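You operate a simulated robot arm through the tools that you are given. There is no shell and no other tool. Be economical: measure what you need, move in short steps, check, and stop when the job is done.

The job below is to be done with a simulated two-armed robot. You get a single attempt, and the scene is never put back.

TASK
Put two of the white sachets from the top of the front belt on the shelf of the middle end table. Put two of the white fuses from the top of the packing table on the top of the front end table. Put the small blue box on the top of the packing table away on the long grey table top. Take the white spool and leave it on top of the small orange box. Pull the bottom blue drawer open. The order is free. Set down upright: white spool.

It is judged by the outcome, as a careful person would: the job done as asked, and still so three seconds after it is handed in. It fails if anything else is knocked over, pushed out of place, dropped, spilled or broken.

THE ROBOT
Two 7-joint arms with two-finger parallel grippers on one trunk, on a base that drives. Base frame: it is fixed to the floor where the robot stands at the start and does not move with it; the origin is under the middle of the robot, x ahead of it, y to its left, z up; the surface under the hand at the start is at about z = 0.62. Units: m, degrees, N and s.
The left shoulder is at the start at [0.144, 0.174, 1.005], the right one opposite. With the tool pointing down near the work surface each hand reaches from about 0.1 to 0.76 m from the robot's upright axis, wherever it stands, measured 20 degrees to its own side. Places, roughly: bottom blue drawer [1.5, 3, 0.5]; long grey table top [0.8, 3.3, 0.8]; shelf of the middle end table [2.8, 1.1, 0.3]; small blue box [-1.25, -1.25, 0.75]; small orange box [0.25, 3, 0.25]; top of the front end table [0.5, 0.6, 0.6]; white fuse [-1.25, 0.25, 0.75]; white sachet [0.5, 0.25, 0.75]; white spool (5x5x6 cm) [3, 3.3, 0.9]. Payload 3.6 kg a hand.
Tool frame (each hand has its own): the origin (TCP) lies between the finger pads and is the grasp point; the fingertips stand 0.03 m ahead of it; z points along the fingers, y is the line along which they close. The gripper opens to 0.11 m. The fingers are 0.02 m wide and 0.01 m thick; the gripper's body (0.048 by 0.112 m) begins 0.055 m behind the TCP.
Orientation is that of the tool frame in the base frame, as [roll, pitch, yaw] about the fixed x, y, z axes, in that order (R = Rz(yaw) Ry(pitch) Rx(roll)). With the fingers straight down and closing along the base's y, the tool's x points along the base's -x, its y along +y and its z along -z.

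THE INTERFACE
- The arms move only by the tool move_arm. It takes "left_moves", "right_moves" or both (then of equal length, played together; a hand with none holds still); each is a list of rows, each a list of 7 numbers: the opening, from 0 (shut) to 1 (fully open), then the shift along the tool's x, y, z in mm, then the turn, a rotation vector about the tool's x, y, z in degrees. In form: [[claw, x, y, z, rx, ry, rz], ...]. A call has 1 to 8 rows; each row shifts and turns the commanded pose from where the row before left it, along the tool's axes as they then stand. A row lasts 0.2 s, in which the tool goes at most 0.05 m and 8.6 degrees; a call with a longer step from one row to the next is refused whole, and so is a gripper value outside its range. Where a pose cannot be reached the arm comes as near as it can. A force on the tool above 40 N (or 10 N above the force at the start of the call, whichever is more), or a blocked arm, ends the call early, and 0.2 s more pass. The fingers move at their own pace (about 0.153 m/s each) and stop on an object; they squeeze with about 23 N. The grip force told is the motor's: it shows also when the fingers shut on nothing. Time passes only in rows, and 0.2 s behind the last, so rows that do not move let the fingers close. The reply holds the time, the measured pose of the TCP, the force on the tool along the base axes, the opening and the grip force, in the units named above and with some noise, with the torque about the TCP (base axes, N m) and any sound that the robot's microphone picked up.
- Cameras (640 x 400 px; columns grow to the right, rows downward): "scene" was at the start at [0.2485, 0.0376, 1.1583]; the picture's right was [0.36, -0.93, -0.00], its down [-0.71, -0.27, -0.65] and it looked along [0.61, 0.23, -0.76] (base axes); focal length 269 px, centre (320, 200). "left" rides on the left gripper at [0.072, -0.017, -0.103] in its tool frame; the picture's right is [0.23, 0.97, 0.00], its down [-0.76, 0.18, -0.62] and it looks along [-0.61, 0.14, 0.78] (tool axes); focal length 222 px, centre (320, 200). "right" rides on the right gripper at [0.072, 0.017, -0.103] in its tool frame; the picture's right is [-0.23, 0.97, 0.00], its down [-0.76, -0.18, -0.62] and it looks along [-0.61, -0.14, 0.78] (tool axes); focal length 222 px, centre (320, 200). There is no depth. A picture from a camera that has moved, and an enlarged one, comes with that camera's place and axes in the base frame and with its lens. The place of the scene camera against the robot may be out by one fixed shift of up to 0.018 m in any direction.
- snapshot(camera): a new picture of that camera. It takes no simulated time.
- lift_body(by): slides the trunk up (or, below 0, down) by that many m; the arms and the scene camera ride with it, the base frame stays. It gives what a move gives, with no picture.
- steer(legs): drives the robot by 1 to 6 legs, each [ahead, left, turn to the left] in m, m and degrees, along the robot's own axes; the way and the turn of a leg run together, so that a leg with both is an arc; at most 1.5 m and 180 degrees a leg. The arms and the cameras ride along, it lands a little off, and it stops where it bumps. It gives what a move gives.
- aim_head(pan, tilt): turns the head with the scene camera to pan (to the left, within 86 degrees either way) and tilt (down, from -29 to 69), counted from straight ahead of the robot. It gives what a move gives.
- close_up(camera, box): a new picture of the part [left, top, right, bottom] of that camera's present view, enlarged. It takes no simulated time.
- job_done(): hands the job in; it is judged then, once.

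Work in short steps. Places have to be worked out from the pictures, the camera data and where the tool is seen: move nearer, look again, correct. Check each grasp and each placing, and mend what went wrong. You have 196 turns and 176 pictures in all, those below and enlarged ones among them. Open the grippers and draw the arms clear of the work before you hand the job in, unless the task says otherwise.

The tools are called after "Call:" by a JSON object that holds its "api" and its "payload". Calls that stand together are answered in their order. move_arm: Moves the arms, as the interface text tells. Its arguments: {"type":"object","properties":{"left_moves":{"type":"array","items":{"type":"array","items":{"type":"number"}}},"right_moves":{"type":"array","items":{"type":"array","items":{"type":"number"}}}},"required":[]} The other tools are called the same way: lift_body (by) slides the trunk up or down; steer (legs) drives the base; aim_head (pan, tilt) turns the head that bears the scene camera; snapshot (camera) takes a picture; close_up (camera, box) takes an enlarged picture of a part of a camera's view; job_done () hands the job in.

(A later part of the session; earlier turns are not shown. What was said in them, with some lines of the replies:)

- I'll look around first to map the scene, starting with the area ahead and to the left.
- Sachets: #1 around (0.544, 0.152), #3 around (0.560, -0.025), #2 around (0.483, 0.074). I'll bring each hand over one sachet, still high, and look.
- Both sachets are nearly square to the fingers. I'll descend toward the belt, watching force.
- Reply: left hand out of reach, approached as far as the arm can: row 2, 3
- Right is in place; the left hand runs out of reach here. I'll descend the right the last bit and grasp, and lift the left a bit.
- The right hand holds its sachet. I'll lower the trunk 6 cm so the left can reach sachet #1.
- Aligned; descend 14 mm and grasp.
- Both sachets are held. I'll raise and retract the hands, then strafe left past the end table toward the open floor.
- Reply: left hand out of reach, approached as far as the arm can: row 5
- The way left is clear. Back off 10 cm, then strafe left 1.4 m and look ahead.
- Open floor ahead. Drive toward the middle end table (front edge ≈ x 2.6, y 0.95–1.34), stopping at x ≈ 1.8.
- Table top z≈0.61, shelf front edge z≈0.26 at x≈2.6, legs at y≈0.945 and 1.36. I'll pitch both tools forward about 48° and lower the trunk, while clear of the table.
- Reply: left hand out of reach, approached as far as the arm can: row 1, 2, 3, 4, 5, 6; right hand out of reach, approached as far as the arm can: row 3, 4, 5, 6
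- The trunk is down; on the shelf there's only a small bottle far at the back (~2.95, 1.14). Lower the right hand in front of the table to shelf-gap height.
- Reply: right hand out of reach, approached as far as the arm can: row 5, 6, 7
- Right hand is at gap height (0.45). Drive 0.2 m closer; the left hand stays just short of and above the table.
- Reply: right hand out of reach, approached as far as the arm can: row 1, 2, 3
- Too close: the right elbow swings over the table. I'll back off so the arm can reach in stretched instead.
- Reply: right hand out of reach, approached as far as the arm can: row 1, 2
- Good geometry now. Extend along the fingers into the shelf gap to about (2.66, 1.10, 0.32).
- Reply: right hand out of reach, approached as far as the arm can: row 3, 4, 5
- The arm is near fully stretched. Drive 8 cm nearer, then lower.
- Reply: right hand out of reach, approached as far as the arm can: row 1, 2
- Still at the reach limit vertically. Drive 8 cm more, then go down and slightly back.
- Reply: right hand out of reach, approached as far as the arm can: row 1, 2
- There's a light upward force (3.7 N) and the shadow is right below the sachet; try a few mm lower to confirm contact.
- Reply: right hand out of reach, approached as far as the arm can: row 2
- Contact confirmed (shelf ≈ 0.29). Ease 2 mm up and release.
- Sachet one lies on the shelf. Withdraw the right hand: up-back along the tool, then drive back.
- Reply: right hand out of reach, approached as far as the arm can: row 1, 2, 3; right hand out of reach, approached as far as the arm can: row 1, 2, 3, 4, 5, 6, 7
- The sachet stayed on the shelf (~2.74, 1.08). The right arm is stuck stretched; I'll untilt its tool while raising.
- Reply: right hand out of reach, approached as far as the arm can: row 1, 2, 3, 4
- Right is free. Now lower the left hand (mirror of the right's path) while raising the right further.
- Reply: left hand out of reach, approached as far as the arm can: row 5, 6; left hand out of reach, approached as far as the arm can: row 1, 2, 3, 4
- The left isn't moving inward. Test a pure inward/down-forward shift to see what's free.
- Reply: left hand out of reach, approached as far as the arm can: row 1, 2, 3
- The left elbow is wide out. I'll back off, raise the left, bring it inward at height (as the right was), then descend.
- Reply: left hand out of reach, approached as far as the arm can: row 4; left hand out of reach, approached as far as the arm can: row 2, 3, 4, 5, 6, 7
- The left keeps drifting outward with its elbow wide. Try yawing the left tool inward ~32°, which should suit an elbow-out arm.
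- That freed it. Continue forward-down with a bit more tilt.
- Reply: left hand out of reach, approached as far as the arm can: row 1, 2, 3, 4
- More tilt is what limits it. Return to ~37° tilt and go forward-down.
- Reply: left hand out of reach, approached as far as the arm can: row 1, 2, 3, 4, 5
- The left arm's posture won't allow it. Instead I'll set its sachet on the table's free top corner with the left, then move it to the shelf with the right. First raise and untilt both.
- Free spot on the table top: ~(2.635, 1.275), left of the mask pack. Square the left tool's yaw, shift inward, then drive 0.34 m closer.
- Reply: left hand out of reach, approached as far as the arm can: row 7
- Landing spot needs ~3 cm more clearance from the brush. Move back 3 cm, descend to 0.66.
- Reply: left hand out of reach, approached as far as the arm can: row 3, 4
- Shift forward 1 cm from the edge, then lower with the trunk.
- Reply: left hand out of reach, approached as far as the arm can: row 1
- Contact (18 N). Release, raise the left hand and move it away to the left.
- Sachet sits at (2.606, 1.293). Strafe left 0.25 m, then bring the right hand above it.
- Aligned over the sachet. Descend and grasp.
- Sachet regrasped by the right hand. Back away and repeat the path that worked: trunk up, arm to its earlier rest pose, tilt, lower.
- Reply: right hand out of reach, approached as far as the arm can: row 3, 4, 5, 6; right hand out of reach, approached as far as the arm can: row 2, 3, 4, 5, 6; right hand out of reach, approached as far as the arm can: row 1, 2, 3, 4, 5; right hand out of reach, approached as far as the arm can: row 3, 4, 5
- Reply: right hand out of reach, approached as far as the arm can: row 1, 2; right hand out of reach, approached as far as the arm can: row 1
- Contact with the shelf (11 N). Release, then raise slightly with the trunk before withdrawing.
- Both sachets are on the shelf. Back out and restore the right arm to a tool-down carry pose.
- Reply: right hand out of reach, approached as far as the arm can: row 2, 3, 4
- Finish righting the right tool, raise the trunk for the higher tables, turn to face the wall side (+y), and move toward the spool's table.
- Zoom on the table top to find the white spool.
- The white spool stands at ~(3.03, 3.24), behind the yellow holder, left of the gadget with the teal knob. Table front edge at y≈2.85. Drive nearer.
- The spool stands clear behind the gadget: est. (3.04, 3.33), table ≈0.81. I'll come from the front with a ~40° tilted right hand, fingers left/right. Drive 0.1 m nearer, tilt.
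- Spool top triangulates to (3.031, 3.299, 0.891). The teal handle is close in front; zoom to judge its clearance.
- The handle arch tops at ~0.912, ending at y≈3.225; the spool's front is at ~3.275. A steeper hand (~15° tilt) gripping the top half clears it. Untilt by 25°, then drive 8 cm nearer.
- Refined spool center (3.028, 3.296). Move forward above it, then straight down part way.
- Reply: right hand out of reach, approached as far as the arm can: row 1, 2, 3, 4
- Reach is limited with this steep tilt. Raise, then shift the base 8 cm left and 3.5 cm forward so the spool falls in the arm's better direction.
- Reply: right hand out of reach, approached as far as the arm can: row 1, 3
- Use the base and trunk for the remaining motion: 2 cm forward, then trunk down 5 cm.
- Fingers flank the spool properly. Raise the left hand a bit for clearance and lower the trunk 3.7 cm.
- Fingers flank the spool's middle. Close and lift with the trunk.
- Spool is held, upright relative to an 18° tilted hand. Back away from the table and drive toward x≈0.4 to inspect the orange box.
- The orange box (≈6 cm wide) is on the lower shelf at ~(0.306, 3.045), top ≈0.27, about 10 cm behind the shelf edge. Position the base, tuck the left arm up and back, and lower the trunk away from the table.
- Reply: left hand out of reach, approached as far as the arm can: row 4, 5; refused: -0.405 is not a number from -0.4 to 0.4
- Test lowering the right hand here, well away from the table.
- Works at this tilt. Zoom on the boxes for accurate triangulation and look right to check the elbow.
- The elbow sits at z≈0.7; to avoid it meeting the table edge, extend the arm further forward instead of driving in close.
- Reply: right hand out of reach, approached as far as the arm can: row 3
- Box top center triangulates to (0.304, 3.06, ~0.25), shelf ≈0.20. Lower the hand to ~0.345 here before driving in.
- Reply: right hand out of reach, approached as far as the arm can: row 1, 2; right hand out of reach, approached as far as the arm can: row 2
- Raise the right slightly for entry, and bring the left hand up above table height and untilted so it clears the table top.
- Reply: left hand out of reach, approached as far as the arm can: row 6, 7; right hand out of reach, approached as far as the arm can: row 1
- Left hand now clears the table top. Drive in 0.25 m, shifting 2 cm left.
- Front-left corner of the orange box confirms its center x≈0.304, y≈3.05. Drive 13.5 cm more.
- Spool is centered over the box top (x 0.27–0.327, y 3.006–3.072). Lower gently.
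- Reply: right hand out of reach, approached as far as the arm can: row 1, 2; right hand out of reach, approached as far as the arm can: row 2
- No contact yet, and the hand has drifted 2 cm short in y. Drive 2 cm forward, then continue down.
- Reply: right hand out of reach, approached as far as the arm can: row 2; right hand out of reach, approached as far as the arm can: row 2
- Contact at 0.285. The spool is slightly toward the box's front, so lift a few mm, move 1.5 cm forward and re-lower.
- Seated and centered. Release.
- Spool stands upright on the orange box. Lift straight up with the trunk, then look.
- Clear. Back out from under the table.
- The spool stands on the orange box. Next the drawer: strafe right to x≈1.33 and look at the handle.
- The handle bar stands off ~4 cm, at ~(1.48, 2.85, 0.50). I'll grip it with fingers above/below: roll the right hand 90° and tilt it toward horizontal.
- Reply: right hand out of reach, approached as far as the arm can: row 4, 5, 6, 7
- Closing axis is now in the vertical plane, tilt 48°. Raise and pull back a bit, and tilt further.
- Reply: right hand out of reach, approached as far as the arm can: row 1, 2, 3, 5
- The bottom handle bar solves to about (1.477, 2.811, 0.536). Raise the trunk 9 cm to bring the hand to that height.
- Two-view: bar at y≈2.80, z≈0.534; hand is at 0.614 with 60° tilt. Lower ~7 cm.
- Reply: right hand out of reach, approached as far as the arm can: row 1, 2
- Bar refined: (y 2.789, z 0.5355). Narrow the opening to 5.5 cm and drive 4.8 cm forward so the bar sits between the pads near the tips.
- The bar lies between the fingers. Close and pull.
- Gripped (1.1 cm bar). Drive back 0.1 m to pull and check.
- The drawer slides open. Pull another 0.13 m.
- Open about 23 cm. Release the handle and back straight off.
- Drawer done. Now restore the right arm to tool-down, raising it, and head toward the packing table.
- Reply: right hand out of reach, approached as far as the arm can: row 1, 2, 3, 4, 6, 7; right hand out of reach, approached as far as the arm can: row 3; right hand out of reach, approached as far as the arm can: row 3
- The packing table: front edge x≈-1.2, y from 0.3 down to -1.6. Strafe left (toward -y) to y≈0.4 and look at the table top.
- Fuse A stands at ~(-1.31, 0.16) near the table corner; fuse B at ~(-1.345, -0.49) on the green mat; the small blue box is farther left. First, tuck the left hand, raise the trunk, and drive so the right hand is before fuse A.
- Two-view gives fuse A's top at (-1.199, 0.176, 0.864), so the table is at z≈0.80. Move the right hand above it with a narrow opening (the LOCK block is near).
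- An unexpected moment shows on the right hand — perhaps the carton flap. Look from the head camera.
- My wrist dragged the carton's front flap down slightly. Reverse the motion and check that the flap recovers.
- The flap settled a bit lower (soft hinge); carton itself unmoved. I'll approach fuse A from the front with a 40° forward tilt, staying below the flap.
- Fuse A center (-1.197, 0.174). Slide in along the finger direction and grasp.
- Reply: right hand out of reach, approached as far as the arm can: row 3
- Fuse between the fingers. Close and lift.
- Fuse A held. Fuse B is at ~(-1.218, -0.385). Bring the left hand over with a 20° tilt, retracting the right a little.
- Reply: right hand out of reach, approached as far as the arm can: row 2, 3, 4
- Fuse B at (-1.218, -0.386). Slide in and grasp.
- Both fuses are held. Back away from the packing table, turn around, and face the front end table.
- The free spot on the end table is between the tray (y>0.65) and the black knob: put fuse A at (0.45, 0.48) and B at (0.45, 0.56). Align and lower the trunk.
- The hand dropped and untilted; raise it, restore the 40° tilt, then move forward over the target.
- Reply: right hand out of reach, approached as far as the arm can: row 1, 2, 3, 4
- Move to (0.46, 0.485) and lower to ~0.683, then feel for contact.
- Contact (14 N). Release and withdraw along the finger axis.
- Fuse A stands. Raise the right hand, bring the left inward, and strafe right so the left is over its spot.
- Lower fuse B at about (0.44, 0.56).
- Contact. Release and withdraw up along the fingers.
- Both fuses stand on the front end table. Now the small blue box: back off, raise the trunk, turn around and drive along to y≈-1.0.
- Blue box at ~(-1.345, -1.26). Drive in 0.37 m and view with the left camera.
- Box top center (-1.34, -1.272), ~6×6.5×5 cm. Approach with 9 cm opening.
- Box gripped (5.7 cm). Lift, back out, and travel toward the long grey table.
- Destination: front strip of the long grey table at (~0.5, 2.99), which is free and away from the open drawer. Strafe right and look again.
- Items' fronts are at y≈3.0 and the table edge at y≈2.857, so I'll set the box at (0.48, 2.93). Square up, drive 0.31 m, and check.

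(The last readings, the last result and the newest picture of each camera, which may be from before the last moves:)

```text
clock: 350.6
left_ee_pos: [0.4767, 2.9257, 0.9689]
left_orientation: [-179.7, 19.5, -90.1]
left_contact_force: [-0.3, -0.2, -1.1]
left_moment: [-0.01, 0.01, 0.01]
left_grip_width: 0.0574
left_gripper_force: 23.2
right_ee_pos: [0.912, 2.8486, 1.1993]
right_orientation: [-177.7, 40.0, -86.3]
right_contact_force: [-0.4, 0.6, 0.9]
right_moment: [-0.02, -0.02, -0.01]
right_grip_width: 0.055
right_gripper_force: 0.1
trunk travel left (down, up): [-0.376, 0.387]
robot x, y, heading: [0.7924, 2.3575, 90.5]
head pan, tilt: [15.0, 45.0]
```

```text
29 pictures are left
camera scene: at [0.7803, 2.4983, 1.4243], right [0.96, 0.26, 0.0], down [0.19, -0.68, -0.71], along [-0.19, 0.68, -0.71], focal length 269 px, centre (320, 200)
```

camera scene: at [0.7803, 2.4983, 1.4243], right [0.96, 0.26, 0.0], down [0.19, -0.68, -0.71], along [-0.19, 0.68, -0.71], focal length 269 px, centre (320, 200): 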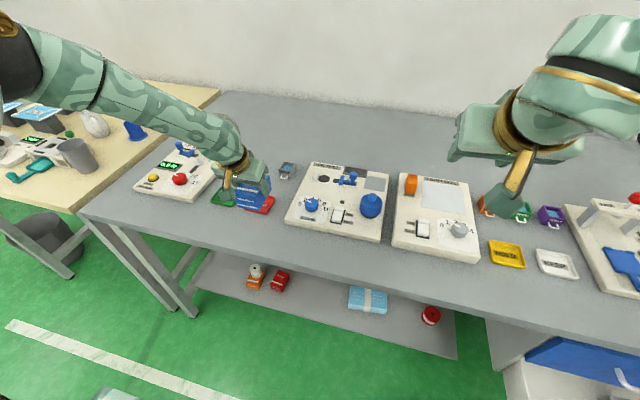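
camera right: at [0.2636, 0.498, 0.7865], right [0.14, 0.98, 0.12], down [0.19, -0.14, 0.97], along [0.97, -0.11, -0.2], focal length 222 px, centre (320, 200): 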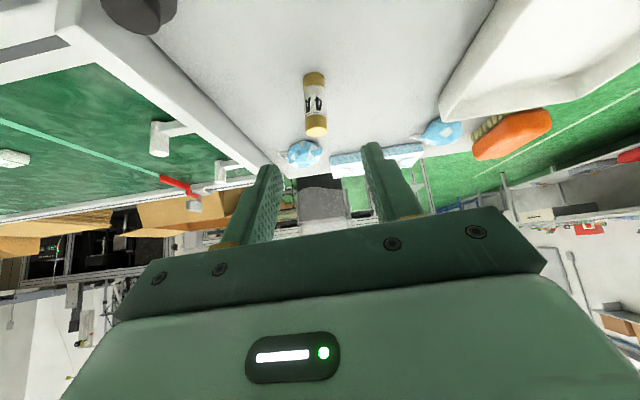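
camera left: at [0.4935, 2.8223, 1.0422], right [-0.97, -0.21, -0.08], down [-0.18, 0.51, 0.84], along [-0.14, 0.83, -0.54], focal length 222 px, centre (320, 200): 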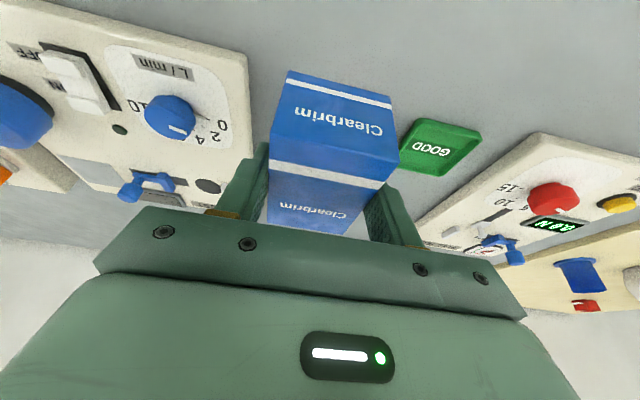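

The red/green trays start at y≈2.98, so pull back 1.8 cm for clearance, then lower with the trunk.

Call:
{"api": "steer", "payload": {"legs": [[-0.018, 0, 0]]}}

Call:
{"api": "lift_body", "payload": {"by": -0.1}}

Call:
{"api": "snapshot", "payload": {"camera": "left"}}

Call:
{"api": "snapshot", "payload": {"camera": "scene"}}

```text
clock: 351.4
left_ee_pos: [0.4764, 2.9061, 0.9694]
left_orientation: [-179.6, 19.5, -90.0]
left_contact_force: [-0.2, -1.0, -0.4]
left_moment: [0.0, 0.0, 0.03]
left_grip_width: 0.0576
left_gripper_force: 23.3
right_ee_pos: [0.9116, 2.83, 1.1999]
right_orientation: [-177.7, 40.0, -86.2]
right_contact_force: [-0.3, -0.8, -0.1]
right_moment: [-0.01, 0.0, 0.01]
right_grip_width: 0.0552
right_gripper_force: 0.1
trunk travel left (down, up): [-0.376, 0.387]
robot x, y, heading: [0.7971, 2.3396, 90.4]
head pan, tilt: [15.0, 45.0]
```

```text
clock: 352.6
left_ee_pos: [0.4788, 2.9071, 0.872]
left_orientation: [-179.7, 19.7, -90.2]
left_contact_force: [1.2, -4.7, 10.5]
left_moment: [-0.07, 0.32, 0.11]
left_grip_width: 0.0577
left_gripper_force: 22.6
right_ee_pos: [0.9127, 2.8297, 1.1009]
right_orientation: [-177.7, 40.0, -86.2]
right_contact_force: [0.0, 0.6, 0.2]
right_moment: [-0.01, -0.02, 0.01]
right_grip_width: 0.0551
right_gripper_force: 0.0
trunk travel left (down, up): [-0.277, 0.486]
robot x, y, heading: [0.7945, 2.3394, 90.5]
head pan, tilt: [15.0, 45.0]
stopped: the force on the tool passed its limit at 103 N (the readings are from after the stop); the commanded pose is now the measured one
```

```text
28 pictures are left
camera left: at [0.4944, 2.8043, 0.9456], right [-0.97, -0.21, -0.08], down [-0.18, 0.51, 0.84], along [-0.13, 0.84, -0.53], focal length 222 px, centre (320, 200)
```

left: 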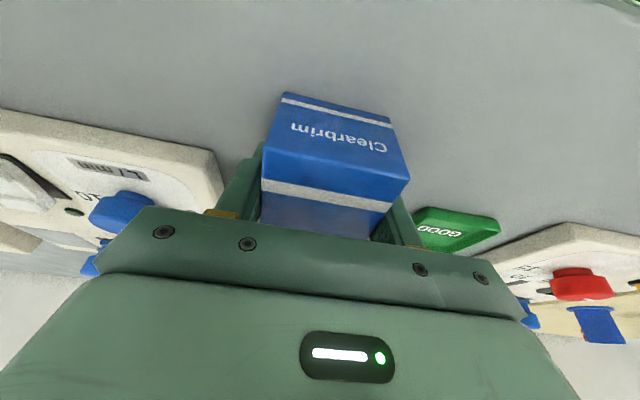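

```text
27 pictures are left
camera scene: at [0.7808, 2.515, 1.3241], right [0.96, 0.27, 0.0], down [0.19, -0.68, -0.71], along [-0.19, 0.68, -0.71], focal length 269 px, centre (320, 200)
```

scene: 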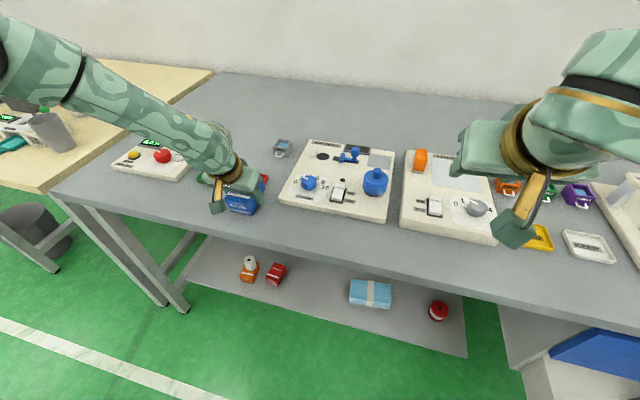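

Contact came at 0.872 (table ≈0.83). Raise a little, shift back 1.5 cm to be clear of the red tray, and re-lower gently.

Call:
{"api": "lift_body", "payload": {"by": 0.015}}

Call:
{"api": "steer", "payload": {"legs": [[-0.015, 0, 0]]}}

Call:
{"api": "lift_body", "payload": {"by": -0.01}}

Call:
{"api": "close_up", "payload": {"camera": "scene", "box": [180, 140, 340, 260]}}

```text
clock: 353.2
left_ee_pos: [0.4775, 2.9079, 0.8844]
left_orientation: [-179.7, 19.4, -90.3]
left_contact_force: [0.5, -0.1, -1.5]
left_moment: [-0.01, 0.01, 0.0]
left_grip_width: 0.0579
left_gripper_force: 23.2
right_ee_pos: [0.9123, 2.8313, 1.114]
right_orientation: [-177.6, 39.8, -86.2]
right_contact_force: [-0.2, 0.6, -1.0]
right_moment: [0.0, -0.01, 0.01]
right_grip_width: 0.0551
right_gripper_force: 0.1
trunk travel left (down, up): [-0.292, 0.471]
robot x, y, heading: [0.7992, 2.3394, 90.2]
head pan, tilt: [15.0, 45.0]
```

```text
clock: 354.0
left_ee_pos: [0.4773, 2.8917, 0.8848]
left_orientation: [-179.6, 19.6, -90.2]
left_contact_force: [0.5, -1.0, 0.1]
left_moment: [0.0, 0.0, 0.01]
left_grip_width: 0.0577
left_gripper_force: 22.8
right_ee_pos: [0.9127, 2.8155, 1.1152]
right_orientation: [-177.7, 39.9, -86.1]
right_contact_force: [0.0, -0.9, 0.3]
right_moment: [0.04, 0.0, 0.03]
right_grip_width: 0.0551
right_gripper_force: 0.1
trunk travel left (down, up): [-0.292, 0.471]
robot x, y, heading: [0.7979, 2.3248, 90.4]
head pan, tilt: [15.0, 45.0]
```

```text
clock: 354.6
left_ee_pos: [0.4771, 2.892, 0.8754]
left_orientation: [-179.6, 19.6, -90.2]
left_contact_force: [0.1, -0.3, -0.3]
left_moment: [-0.02, -0.02, -0.01]
left_grip_width: 0.0576
left_gripper_force: 22.8
right_ee_pos: [0.9118, 2.8161, 1.1059]
right_orientation: [-177.7, 39.9, -86.2]
right_contact_force: [-0.9, -0.2, 0.1]
right_moment: [0.03, 0.01, -0.02]
right_grip_width: 0.0551
right_gripper_force: 0.0
trunk travel left (down, up): [-0.282, 0.481]
robot x, y, heading: [0.7992, 2.3239, 90.5]
head pan, tilt: [15.0, 45.0]
```

```text
3.33 times, centred on (260, 200) of scene
camera zoom: at [0.7803, 2.4988, 1.3293], right [0.96, 0.26, 0.0], down [0.19, -0.68, -0.71], along [-0.19, 0.68, -0.71], focal length 896 px, centre (520, 200)
```

zoom: 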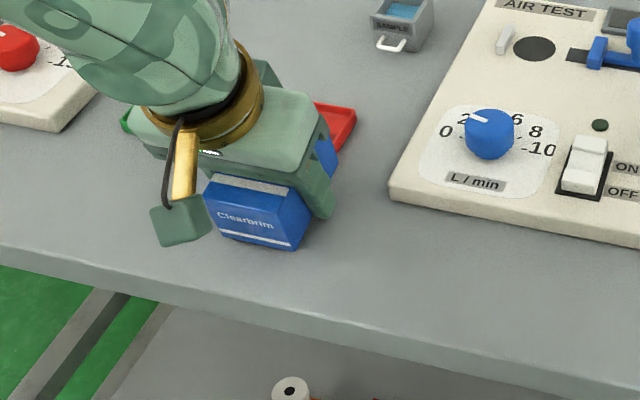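

The box is over the table's front strip, in front of the red tray. Lower gently to contact.

Call:
{"api": "move_arm", "payload": {"left_moves": [[0.1, 1, 0, 2.8, 0, 0, 0], [0.1, 0.5, 0, 1.5, 0, 0, 0], [0.1, 0, 0, 0, 0, 0, 0]]}}

```text
clock: 355.4
left_ee_pos: [0.4769, 2.8928, 0.8722]
left_orientation: [-179.7, 19.7, -90.1]
left_contact_force: [-3.6, 4.4, 15.4]
left_moment: [-0.28, 0.49, -0.11]
left_grip_width: 0.0578
left_gripper_force: 22.8
right_ee_pos: [0.9119, 2.8147, 1.105]
right_orientation: [-177.7, 40.0, -86.2]
right_contact_force: [-0.1, -0.4, -0.1]
right_moment: [-0.03, 0.02, 0.01]
right_grip_width: 0.0548
right_gripper_force: 0.1
trunk travel left (down, up): [-0.282, 0.481]
robot x, y, heading: [0.7993, 2.3283, 90.4]
head pan, tilt: [15.0, 45.0]
```

Contact (15 N). Release gently and withdraw up along the fingers.

Call:
{"api": "move_arm", "payload": {"left_moves": [[0.1, 0, 0, -1, 0, 0, 0], [0.65, 0, 0, 0, 0, 0, 0], [0.75, 0, 0, 0, 0, 0, 0], [0.75, 0, 0, 0, 0, 0, 0], [0.75, 0, 0, -30, 0, 0, 0], [0.75, 0, 0, -40, 0, 0, 0], [0.75, 0, 0, -40, 0, 0, 0]]}}

Call:
{"api": "snapshot", "payload": {"camera": "left"}}

```text
clock: 357.0
left_ee_pos: [0.4748, 2.855, 0.9772]
left_orientation: [-179.7, 19.5, -90.2]
left_contact_force: [-0.4, -0.3, 0.9]
left_moment: [0.01, 0.01, -0.01]
left_grip_width: 0.0825
left_gripper_force: 0.0
right_ee_pos: [0.9124, 2.816, 1.1045]
right_orientation: [-177.7, 39.9, -86.1]
right_contact_force: [-0.7, 0.2, 0.1]
right_moment: [0.04, -0.01, -0.02]
right_grip_width: 0.0549
right_gripper_force: 0.1
trunk travel left (down, up): [-0.282, 0.481]
robot x, y, heading: [0.7996, 2.3278, 90.5]
head pan, tilt: [15.0, 45.0]
```

```text
25 pictures are left
camera left: at [0.4921, 2.7529, 1.0514], right [-0.97, -0.21, -0.08], down [-0.18, 0.51, 0.84], along [-0.13, 0.83, -0.54], focal length 222 px, centre (320, 200)
```

left: 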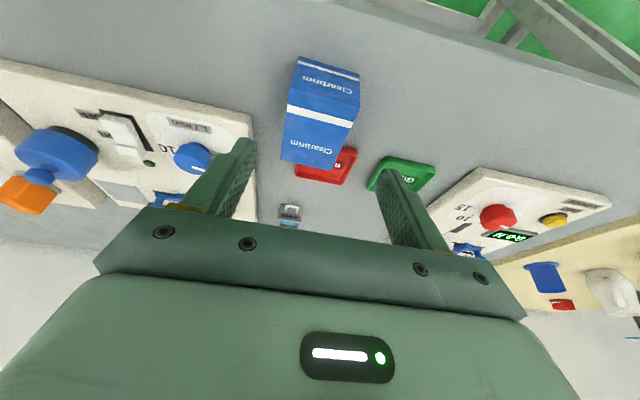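

Call:
{"api": "close_up", "payload": {"camera": "left", "box": [250, 30, 450, 200]}}

Call:
{"api": "steer", "payload": {"legs": [[-0.5, 0, 0]]}}

Call:
{"api": "snapshot", "payload": {"camera": "scene"}}

```text
2.35 times, centred on (350, 115) of left
camera zoom: at [0.4921, 2.7529, 1.0514], right [-0.97, -0.21, -0.08], down [-0.18, 0.51, 0.84], along [-0.13, 0.83, -0.54], focal length 523 px, centre (249, 400)
```

zoom: 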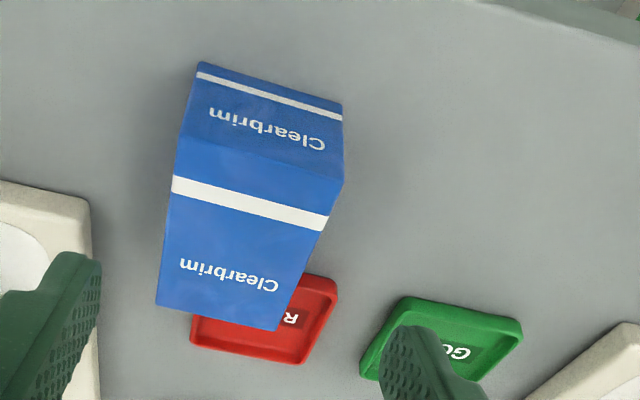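

```text
clock: 359.9
left_ee_pos: [0.483, 2.3574, 0.977]
left_orientation: [-179.7, 19.5, -90.9]
left_contact_force: [0.2, 1.1, -0.3]
left_moment: [-0.01, 0.01, -0.01]
left_grip_width: 0.0824
left_gripper_force: 0.0
right_ee_pos: [0.9185, 2.3107, 1.1049]
right_orientation: [-177.7, 39.9, -86.8]
right_contact_force: [-0.6, 1.5, 0.1]
right_moment: [0.03, 0.02, 0.0]
right_grip_width: 0.0551
right_gripper_force: 0.1
trunk travel left (down, up): [-0.282, 0.481]
robot x, y, heading: [0.8006, 1.8246, 89.7]
head pan, tilt: [15.0, 45.0]
```

```text
23 pictures are left
camera scene: at [0.7823, 1.9966, 1.3293], right [0.97, 0.25, 0.0], down [0.18, -0.68, -0.71], along [-0.18, 0.68, -0.71], focal length 269 px, centre (320, 200)
```

scene: 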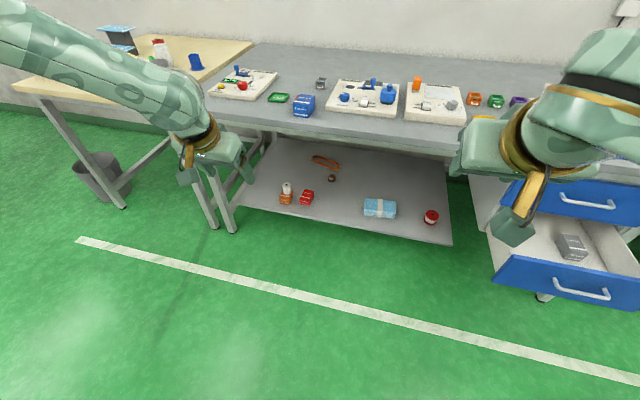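

Call:
{"api": "close_up", "payload": {"camera": "scene", "box": [220, 60, 420, 220]}}

```text
2.50 times, centred on (320, 140) of scene
camera zoom: at [0.7823, 1.9966, 1.3293], right [0.97, 0.25, 0.0], down [0.18, -0.68, -0.71], along [-0.18, 0.68, -0.71], focal length 672 px, centre (320, 350)
```

zoom: 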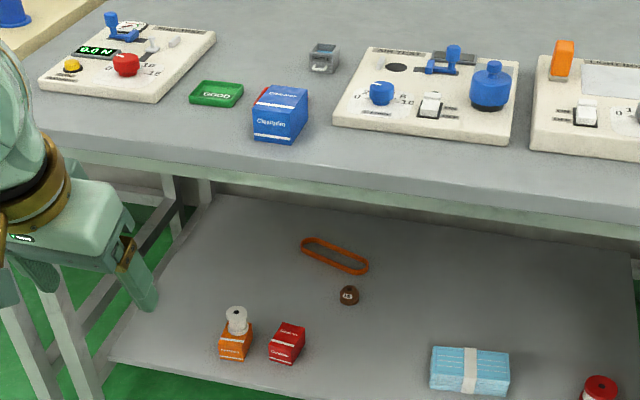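

All five parts look right. I'll turn to check on the carton flap I brushed earlier.

Call:
{"api": "steer", "payload": {"legs": [[-0.3, 0, 0], [0, 0, 90]]}}

Call:
{"api": "aim_head", "payload": {"pan": 38, "tilt": 12}}

Call:
{"api": "close_up", "payload": {"camera": "scene", "box": [160, 100, 480, 300]}}

```text
clock: 365.7
left_ee_pos: [0.2461, 1.2286, 0.9769]
left_orientation: [-179.6, 19.5, -3.2]
left_contact_force: [-0.4, 0.2, 0.5]
left_moment: [-0.01, 0.02, -0.02]
left_grip_width: 0.0824
left_gripper_force: 0.0
right_ee_pos: [0.3104, 1.6625, 1.1046]
right_orientation: [-177.7, 39.8, 0.8]
right_contact_force: [-0.1, -0.1, -0.3]
right_moment: [0.02, -0.01, -0.03]
right_grip_width: 0.0552
right_gripper_force: 0.0
trunk travel left (down, up): [-0.282, 0.481]
robot x, y, heading: [0.7919, 1.5207, 177.3]
head pan, tilt: [15.0, 45.0]
```

```text
clock: 366.7
left_ee_pos: [0.2467, 1.2282, 0.9757]
left_orientation: [-179.8, 19.4, -3.2]
left_contact_force: [0.7, 0.3, -0.1]
left_moment: [-0.01, 0.02, -0.01]
left_grip_width: 0.0824
left_gripper_force: 0.1
right_ee_pos: [0.3101, 1.6626, 1.1048]
right_orientation: [-177.8, 39.9, 0.8]
right_contact_force: [-0.4, 0.0, 0.2]
right_moment: [0.03, 0.01, 0.02]
right_grip_width: 0.055
right_gripper_force: 0.1
trunk travel left (down, up): [-0.282, 0.481]
robot x, y, heading: [0.7923, 1.5227, 177.0]
head pan, tilt: [38.0, 12.0]
```

```text
2.00 times, centred on (320, 200) of scene
camera zoom: at [0.6373, 1.4812, 1.3808], right [-0.58, 0.82, 0.0], down [0.17, 0.12, -0.98], along [-0.8, -0.56, -0.21], focal length 537 px, centre (320, 200)
```

zoom: 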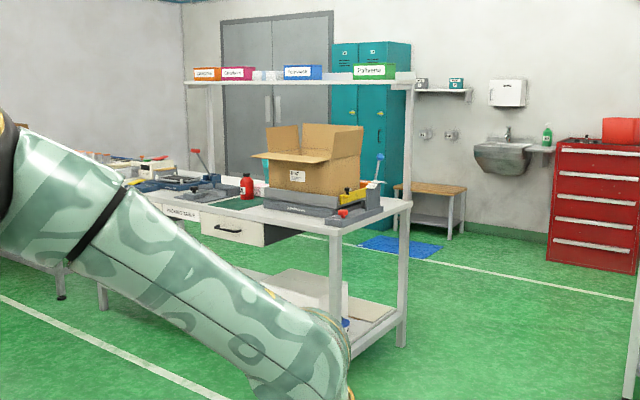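

The carton sits in place with its flap folded out as before. Both grippers are open and clear of everything, so I'm handing in.

Call:
{"api": "job_done", "payload": {}}

```text
The job is handed in.
```

I handed the job in with all five parts done:
- Two sachets lie on the shelf of the middle end table.
- Two fuses stand on the front end table.
- The small blue box is on the long grey table top.
- The white spool stands upright on the small orange box.
- The bottom blue drawer is open about 23 cm.

One thing was disturbed. My wrist pushed down the front flap of the big carton on the packing table. The carton did not move, and when I last looked from across the room the flap was folded out much as before. I can't confirm it is back at exactly its old angle.
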